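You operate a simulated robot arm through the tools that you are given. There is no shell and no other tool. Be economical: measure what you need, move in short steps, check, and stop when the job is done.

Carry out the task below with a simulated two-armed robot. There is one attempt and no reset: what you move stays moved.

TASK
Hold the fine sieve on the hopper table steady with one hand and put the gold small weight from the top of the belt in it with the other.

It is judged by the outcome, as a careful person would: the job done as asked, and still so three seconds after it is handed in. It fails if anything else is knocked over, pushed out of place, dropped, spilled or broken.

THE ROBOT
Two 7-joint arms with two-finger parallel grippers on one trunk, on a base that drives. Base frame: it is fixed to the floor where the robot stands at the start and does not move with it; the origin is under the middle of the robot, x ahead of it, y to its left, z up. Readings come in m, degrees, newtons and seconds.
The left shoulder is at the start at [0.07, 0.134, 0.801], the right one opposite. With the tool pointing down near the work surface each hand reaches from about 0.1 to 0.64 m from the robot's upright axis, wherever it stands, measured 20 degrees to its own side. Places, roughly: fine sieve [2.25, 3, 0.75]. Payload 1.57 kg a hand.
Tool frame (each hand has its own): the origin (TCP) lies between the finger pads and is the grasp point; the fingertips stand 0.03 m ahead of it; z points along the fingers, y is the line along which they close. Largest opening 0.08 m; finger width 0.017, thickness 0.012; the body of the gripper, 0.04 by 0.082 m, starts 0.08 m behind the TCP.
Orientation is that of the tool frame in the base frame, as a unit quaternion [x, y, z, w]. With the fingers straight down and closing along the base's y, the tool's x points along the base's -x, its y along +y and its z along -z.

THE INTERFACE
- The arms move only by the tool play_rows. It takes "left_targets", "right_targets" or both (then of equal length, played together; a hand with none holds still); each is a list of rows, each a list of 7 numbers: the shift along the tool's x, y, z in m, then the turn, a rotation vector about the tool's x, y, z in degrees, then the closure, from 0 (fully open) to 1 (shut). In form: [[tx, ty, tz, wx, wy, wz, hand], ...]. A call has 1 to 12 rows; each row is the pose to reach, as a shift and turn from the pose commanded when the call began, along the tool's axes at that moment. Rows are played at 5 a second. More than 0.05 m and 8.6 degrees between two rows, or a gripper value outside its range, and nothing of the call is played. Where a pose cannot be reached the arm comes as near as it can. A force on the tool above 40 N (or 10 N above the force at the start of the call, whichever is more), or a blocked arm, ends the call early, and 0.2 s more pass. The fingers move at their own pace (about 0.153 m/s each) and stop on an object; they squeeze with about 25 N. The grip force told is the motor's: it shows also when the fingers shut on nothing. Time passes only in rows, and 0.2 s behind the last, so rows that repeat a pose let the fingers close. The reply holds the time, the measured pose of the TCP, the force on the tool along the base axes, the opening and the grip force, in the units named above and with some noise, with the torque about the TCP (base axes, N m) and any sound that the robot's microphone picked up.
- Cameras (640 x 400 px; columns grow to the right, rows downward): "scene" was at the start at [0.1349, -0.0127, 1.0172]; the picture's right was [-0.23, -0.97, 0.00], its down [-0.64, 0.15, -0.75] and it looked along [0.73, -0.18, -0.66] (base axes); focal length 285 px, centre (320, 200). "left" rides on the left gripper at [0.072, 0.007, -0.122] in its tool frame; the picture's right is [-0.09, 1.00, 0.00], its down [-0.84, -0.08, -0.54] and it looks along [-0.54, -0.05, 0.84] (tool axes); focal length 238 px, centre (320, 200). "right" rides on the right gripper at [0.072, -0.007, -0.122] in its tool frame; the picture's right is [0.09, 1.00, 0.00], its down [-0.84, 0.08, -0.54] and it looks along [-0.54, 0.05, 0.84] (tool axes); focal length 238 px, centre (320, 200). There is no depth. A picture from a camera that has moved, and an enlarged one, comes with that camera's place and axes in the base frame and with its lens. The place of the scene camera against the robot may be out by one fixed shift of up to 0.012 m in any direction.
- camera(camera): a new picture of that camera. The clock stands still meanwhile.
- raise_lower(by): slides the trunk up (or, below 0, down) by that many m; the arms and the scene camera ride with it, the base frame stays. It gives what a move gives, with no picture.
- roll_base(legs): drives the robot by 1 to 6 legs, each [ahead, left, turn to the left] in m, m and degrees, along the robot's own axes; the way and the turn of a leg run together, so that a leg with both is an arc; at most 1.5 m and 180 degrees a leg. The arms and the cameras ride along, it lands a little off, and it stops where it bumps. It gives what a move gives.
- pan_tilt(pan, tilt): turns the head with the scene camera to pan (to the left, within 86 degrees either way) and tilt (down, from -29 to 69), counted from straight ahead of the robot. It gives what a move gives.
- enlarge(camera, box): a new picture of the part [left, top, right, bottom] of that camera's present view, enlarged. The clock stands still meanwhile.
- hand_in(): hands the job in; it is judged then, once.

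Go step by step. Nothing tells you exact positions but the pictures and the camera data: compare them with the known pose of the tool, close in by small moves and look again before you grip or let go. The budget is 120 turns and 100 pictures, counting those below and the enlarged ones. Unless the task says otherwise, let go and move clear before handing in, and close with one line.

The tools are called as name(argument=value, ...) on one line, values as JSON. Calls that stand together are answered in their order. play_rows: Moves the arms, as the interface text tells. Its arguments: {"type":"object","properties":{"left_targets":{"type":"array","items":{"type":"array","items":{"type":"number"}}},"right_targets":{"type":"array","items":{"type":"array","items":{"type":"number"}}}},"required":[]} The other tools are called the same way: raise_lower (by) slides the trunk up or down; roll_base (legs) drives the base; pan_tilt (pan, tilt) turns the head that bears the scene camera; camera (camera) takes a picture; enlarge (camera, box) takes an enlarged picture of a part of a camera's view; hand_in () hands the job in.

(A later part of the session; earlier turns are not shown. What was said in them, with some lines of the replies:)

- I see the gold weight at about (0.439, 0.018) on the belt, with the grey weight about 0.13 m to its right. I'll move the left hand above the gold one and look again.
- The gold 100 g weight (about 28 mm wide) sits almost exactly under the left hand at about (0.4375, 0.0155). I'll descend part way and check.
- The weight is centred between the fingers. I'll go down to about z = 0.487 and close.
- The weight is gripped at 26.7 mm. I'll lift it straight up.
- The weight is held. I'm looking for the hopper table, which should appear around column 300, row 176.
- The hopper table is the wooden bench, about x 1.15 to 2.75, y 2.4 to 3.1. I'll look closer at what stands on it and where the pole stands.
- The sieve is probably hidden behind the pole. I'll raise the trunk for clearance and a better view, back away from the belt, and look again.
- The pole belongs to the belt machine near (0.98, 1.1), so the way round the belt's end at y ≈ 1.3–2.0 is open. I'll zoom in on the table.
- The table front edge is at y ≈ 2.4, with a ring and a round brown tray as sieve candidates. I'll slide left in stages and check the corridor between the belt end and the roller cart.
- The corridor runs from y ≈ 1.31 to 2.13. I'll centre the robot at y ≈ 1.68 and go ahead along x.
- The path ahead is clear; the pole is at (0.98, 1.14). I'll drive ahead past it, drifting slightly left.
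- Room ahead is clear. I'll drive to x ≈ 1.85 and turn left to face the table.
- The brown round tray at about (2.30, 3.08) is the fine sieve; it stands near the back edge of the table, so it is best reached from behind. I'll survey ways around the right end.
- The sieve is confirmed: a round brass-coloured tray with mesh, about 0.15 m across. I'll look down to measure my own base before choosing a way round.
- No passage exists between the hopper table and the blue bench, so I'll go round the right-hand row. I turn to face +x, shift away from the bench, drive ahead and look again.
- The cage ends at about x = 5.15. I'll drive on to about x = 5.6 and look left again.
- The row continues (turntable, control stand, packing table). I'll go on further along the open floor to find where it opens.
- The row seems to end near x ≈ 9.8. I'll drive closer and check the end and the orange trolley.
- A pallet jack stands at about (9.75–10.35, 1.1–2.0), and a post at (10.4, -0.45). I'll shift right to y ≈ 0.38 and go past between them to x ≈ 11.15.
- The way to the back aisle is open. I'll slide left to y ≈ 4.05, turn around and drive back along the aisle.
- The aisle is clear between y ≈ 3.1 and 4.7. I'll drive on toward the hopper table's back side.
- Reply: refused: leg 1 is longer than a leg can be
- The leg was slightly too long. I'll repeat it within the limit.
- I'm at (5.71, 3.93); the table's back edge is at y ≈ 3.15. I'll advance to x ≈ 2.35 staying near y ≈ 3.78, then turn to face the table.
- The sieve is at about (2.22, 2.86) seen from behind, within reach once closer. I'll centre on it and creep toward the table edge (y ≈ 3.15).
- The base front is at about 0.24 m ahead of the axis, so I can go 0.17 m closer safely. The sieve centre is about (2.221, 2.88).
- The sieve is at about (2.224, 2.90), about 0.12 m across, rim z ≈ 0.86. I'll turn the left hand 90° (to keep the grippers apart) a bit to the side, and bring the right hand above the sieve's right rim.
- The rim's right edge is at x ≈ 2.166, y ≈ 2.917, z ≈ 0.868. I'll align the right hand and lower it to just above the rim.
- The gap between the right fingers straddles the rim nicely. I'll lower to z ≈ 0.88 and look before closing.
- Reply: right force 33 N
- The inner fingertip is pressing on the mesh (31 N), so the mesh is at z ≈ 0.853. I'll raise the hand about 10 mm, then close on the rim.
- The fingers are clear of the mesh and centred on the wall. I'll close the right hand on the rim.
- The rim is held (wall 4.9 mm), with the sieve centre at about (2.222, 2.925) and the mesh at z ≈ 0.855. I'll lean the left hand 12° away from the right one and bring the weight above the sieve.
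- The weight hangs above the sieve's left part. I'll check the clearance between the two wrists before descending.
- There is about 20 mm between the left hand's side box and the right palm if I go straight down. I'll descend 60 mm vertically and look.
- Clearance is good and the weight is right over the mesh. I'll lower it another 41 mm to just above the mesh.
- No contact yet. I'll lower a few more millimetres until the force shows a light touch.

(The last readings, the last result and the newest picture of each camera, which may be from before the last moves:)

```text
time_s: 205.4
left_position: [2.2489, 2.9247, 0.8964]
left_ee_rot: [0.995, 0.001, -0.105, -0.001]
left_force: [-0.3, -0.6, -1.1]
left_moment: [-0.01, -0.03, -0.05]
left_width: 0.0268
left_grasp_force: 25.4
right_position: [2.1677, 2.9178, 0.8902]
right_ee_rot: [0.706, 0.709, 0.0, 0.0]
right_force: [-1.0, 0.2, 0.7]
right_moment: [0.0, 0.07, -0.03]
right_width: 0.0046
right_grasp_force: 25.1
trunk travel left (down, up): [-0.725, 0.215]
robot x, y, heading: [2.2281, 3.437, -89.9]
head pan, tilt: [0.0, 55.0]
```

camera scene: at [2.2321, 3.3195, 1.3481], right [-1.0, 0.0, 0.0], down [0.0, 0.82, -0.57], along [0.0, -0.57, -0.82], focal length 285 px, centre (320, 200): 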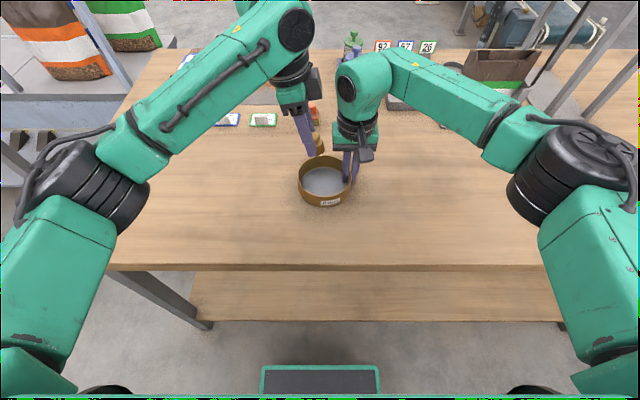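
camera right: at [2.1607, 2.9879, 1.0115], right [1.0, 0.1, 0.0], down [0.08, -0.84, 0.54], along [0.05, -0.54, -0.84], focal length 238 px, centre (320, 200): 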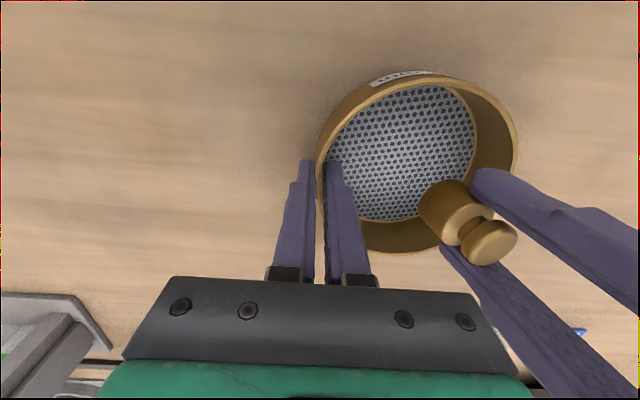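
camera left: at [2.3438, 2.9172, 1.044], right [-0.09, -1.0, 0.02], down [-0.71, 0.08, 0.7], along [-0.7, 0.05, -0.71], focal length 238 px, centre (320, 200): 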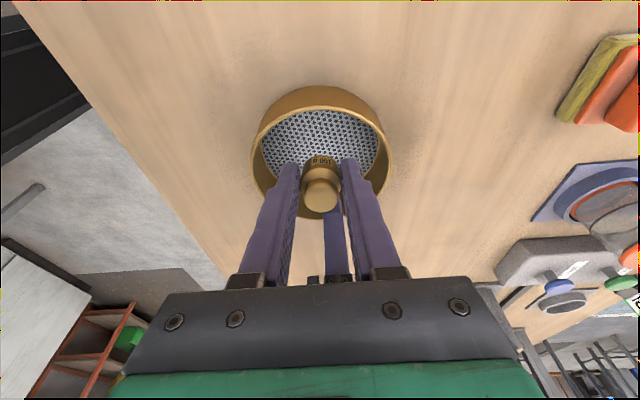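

play_rows(left_targets=[[0.0004, 0, 0.002, 0, 0, 0, 0.8], [0.0008, 0, 0.004, 0, 0, 0, 0.8], [0.0008, 0, 0.004, 0, 0, 0, 0.8]])

enlarge(camera="right", box=[300, 60, 560, 260])

```text
time_s: 206.2
left_position: [2.2474, 2.9231, 0.8927]
left_ee_rot: [0.994, 0.002, -0.105, 0.002]
left_force: [-0.1, 0.9, 12.9]
left_moment: [0.08, -0.01, -0.02]
left_width: 0.0268
left_grasp_force: 24.6
right_position: [2.1663, 2.9181, 0.8903]
right_ee_rot: [0.706, 0.708, -0.001, 0.001]
right_force: [-0.9, -1.5, -4.7]
right_moment: [-0.05, 0.39, -0.08]
right_width: 0.0045
right_grasp_force: 25.3
trunk travel left (down, up): [-0.725, 0.215]
robot x, y, heading: [2.2293, 3.4337, -89.8]
head pan, tilt: [0.0, 55.0]
```

```text
2.00 times, centred on (430, 160) of right
camera zoom: at [2.1606, 2.9884, 1.0115], right [1.0, 0.1, 0.0], down [0.08, -0.84, 0.54], along [0.05, -0.54, -0.84], focal length 477 px, centre (100, 280)
```

zoom: 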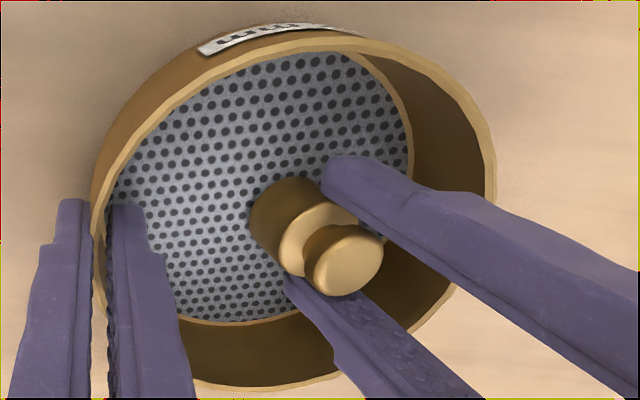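

The weight touches the mesh (about 13 N). I'll ease up 2 mm and open the left hand gently.

play_rows(left_targets=[[-0.0004, 0, -0.002, 0, 0, 0, 0.8], [-0.0004, 0, -0.002, 0, 0, 0, 0.64], [-0.0004, 0, -0.002, 0, 0, 0, 0.58], [-0.0004, 0, -0.002, 0, 0, 0, 0.5], [-0.0004, 0, -0.002, 0, 0, 0, 0.5]])

enlarge(camera="right", box=[300, 60, 560, 260])

enlarge(camera="scene", box=[280, 120, 400, 210])

```text
time_s: 207.4
left_position: [2.2481, 2.9248, 0.893]
left_ee_rot: [0.995, 0.001, -0.104, -0.001]
left_force: [-0.6, -0.2, -0.2]
left_moment: [0.0, 0.01, 0.0]
left_width: 0.0403
left_grasp_force: 0.0
right_position: [2.1675, 2.9164, 0.8912]
right_ee_rot: [0.706, 0.708, 0.001, 0.0]
right_force: [0.4, 0.5, 0.0]
right_moment: [-0.08, 0.13, -0.02]
right_width: 0.0044
right_grasp_force: 25.5
trunk travel left (down, up): [-0.725, 0.215]
robot x, y, heading: [2.2277, 3.4341, -89.8]
head pan, tilt: [0.0, 55.0]
```

```text
2.00 times, centred on (430, 160) of right
camera zoom: at [2.1608, 2.9877, 1.0115], right [1.0, 0.1, 0.0], down [0.08, -0.84, 0.54], along [0.05, -0.54, -0.84], focal length 477 px, centre (100, 280)
```

zoom: 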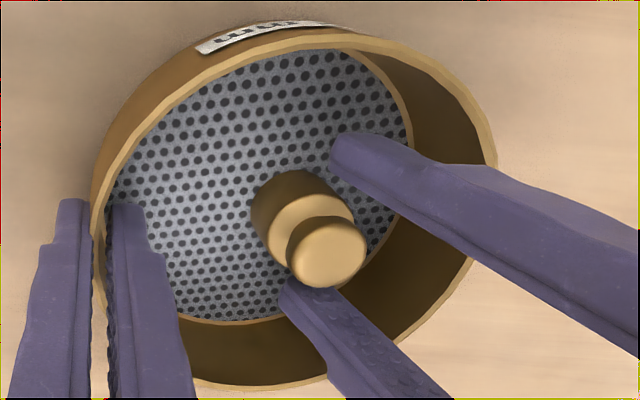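

```text
4.44 times, centred on (340, 165) of scene
camera zoom: at [2.2319, 3.3193, 1.3481], right [-1.0, 0.0, 0.0], down [0.0, 0.82, -0.57], along [0.0, -0.57, -0.82], focal length 1266 px, centre (231, 356)
```

zoom: 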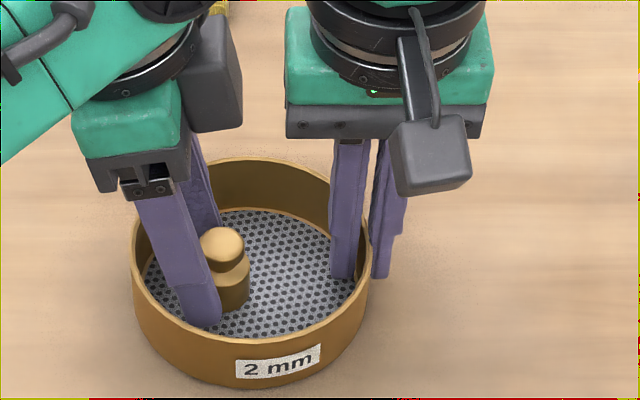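

The weight stands upright on the mesh, free of the fingers. I'll lift the left hand straight up and away.

play_rows(left_targets=[[-0.003, 0, -0.015, 0, 0, 0, 0.5], [-0.0083, 0, -0.039, 0, 0, 0, 0.5], [-0.0166, 0, -0.078, 0, 0, 0, 0.5], [-0.02, 0, -0.12, 0, 0, 0, 0.5], [-0.015, 0, -0.16, 0, 0, 0, 0.5], [0.01, 0, -0.19, 0, 0, 0, 0.5], [0.05, 0, -0.21, 0, 0, 0, 0.5], [0.09, 0, -0.21, 0, 0, 0, 0.5]])

enlarge(camera="scene", box=[260, 100, 420, 220])

```text
time_s: 209.2
left_position: [2.3817, 2.9253, 1.0811]
left_ee_rot: [0.994, 0.0, -0.106, 0.0]
left_force: [-0.5, -0.1, 0.6]
left_moment: [0.04, 0.01, 0.0]
left_width: 0.0399
left_grasp_force: 0.0
right_position: [2.1687, 2.9183, 0.8909]
right_ee_rot: [0.706, 0.708, 0.0, 0.0]
right_force: [0.8, -0.6, -0.4]
right_moment: [-0.09, -0.01, 0.02]
right_width: 0.0043
right_grasp_force: 25.2
trunk travel left (down, up): [-0.725, 0.215]
robot x, y, heading: [2.2314, 3.433, -89.8]
head pan, tilt: [0.0, 55.0]
```

```text
3.33 times, centred on (340, 160) of scene
camera zoom: at [2.2335, 3.3196, 1.3481], right [-1.0, 0.0, 0.0], down [0.0, 0.82, -0.57], along [0.0, -0.57, -0.82], focal length 949 px, centre (253, 333)
```

zoom: 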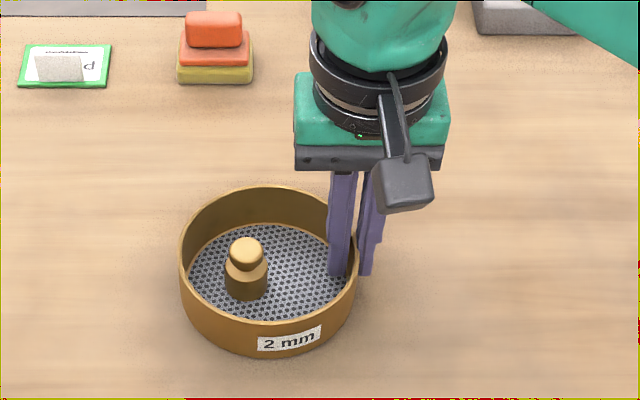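

The weight is in the sieve. Now I'll open the right hand slightly and lift it straight up clear of the rim.

play_rows(right_targets=[[0, 0, 0, 0, 0, 0, 0.8], [0, 0, 0, 0, 0, 0, 0.6], [0, 0, 0, 0, 0, 0, 0.6], [0, 0, -0.015, 0, 0, 0, 0.6], [0, 0, -0.04, 0, 0, 0, 0.6], [0, 0, -0.08, 0, 0, 0, 0.6], [0, 0, -0.12, 0, 0, 0, 0.6], [0, -0.02, -0.16, 0, 0, 0, 0.6], [0, -0.05, -0.19, 0, 0, 0, 0.6]])

camera(camera="scene")

enlarge(camera="scene", box=[260, 100, 420, 220])

```text
time_s: 211.2
left_position: [2.3794, 2.925, 1.0834]
left_ee_rot: [0.995, 0.001, -0.103, 0.0]
left_force: [0.0, 1.0, -0.3]
left_moment: [-0.04, -0.06, 0.0]
left_width: 0.04
left_grasp_force: 0.2
right_position: [2.1147, 2.9179, 1.0827]
right_ee_rot: [0.706, 0.708, 0.001, 0.0]
right_force: [0.1, 0.3, 0.6]
right_moment: [0.0, -0.04, 0.02]
right_width: 0.032
right_grasp_force: 0.0
trunk travel left (down, up): [-0.725, 0.215]
robot x, y, heading: [2.2282, 3.4371, -90.0]
head pan, tilt: [0.0, 55.0]
```

```text
28 pictures are left
camera scene: at [2.2303, 3.3203, 1.3482], right [-1.0, 0.0, 0.0], down [0.0, 0.82, -0.57], along [0.0, -0.57, -0.82], focal length 285 px, centre (320, 200)
```

scene: 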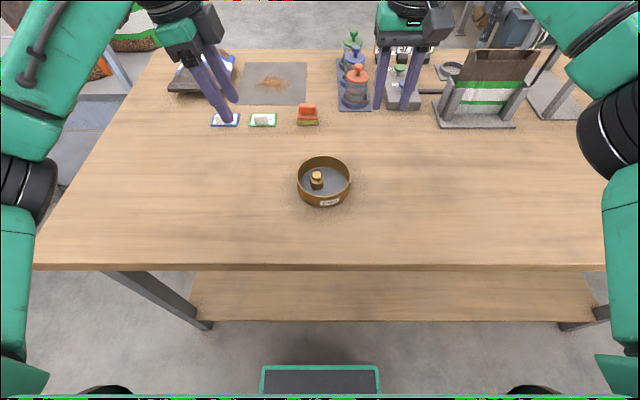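

```text
3.33 times, centred on (340, 160) of scene
camera zoom: at [2.2303, 3.3203, 1.3482], right [-1.0, 0.0, 0.0], down [0.0, 0.82, -0.57], along [0.0, -0.57, -0.82], focal length 949 px, centre (253, 333)
```

zoom: 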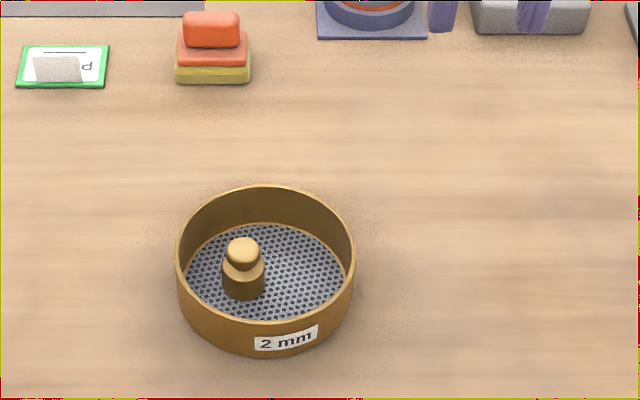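

The gold weight stands upright in the fine sieve, both hands are clear, and nothing else has moved. I'm handing in.

hand_in()

```text
The job is handed in.
```

The gold 100 g weight is standing in the fine sieve on the hopper table. I held the sieve's rim with the right hand while the left set the weight down, then let go and moved both hands clear.
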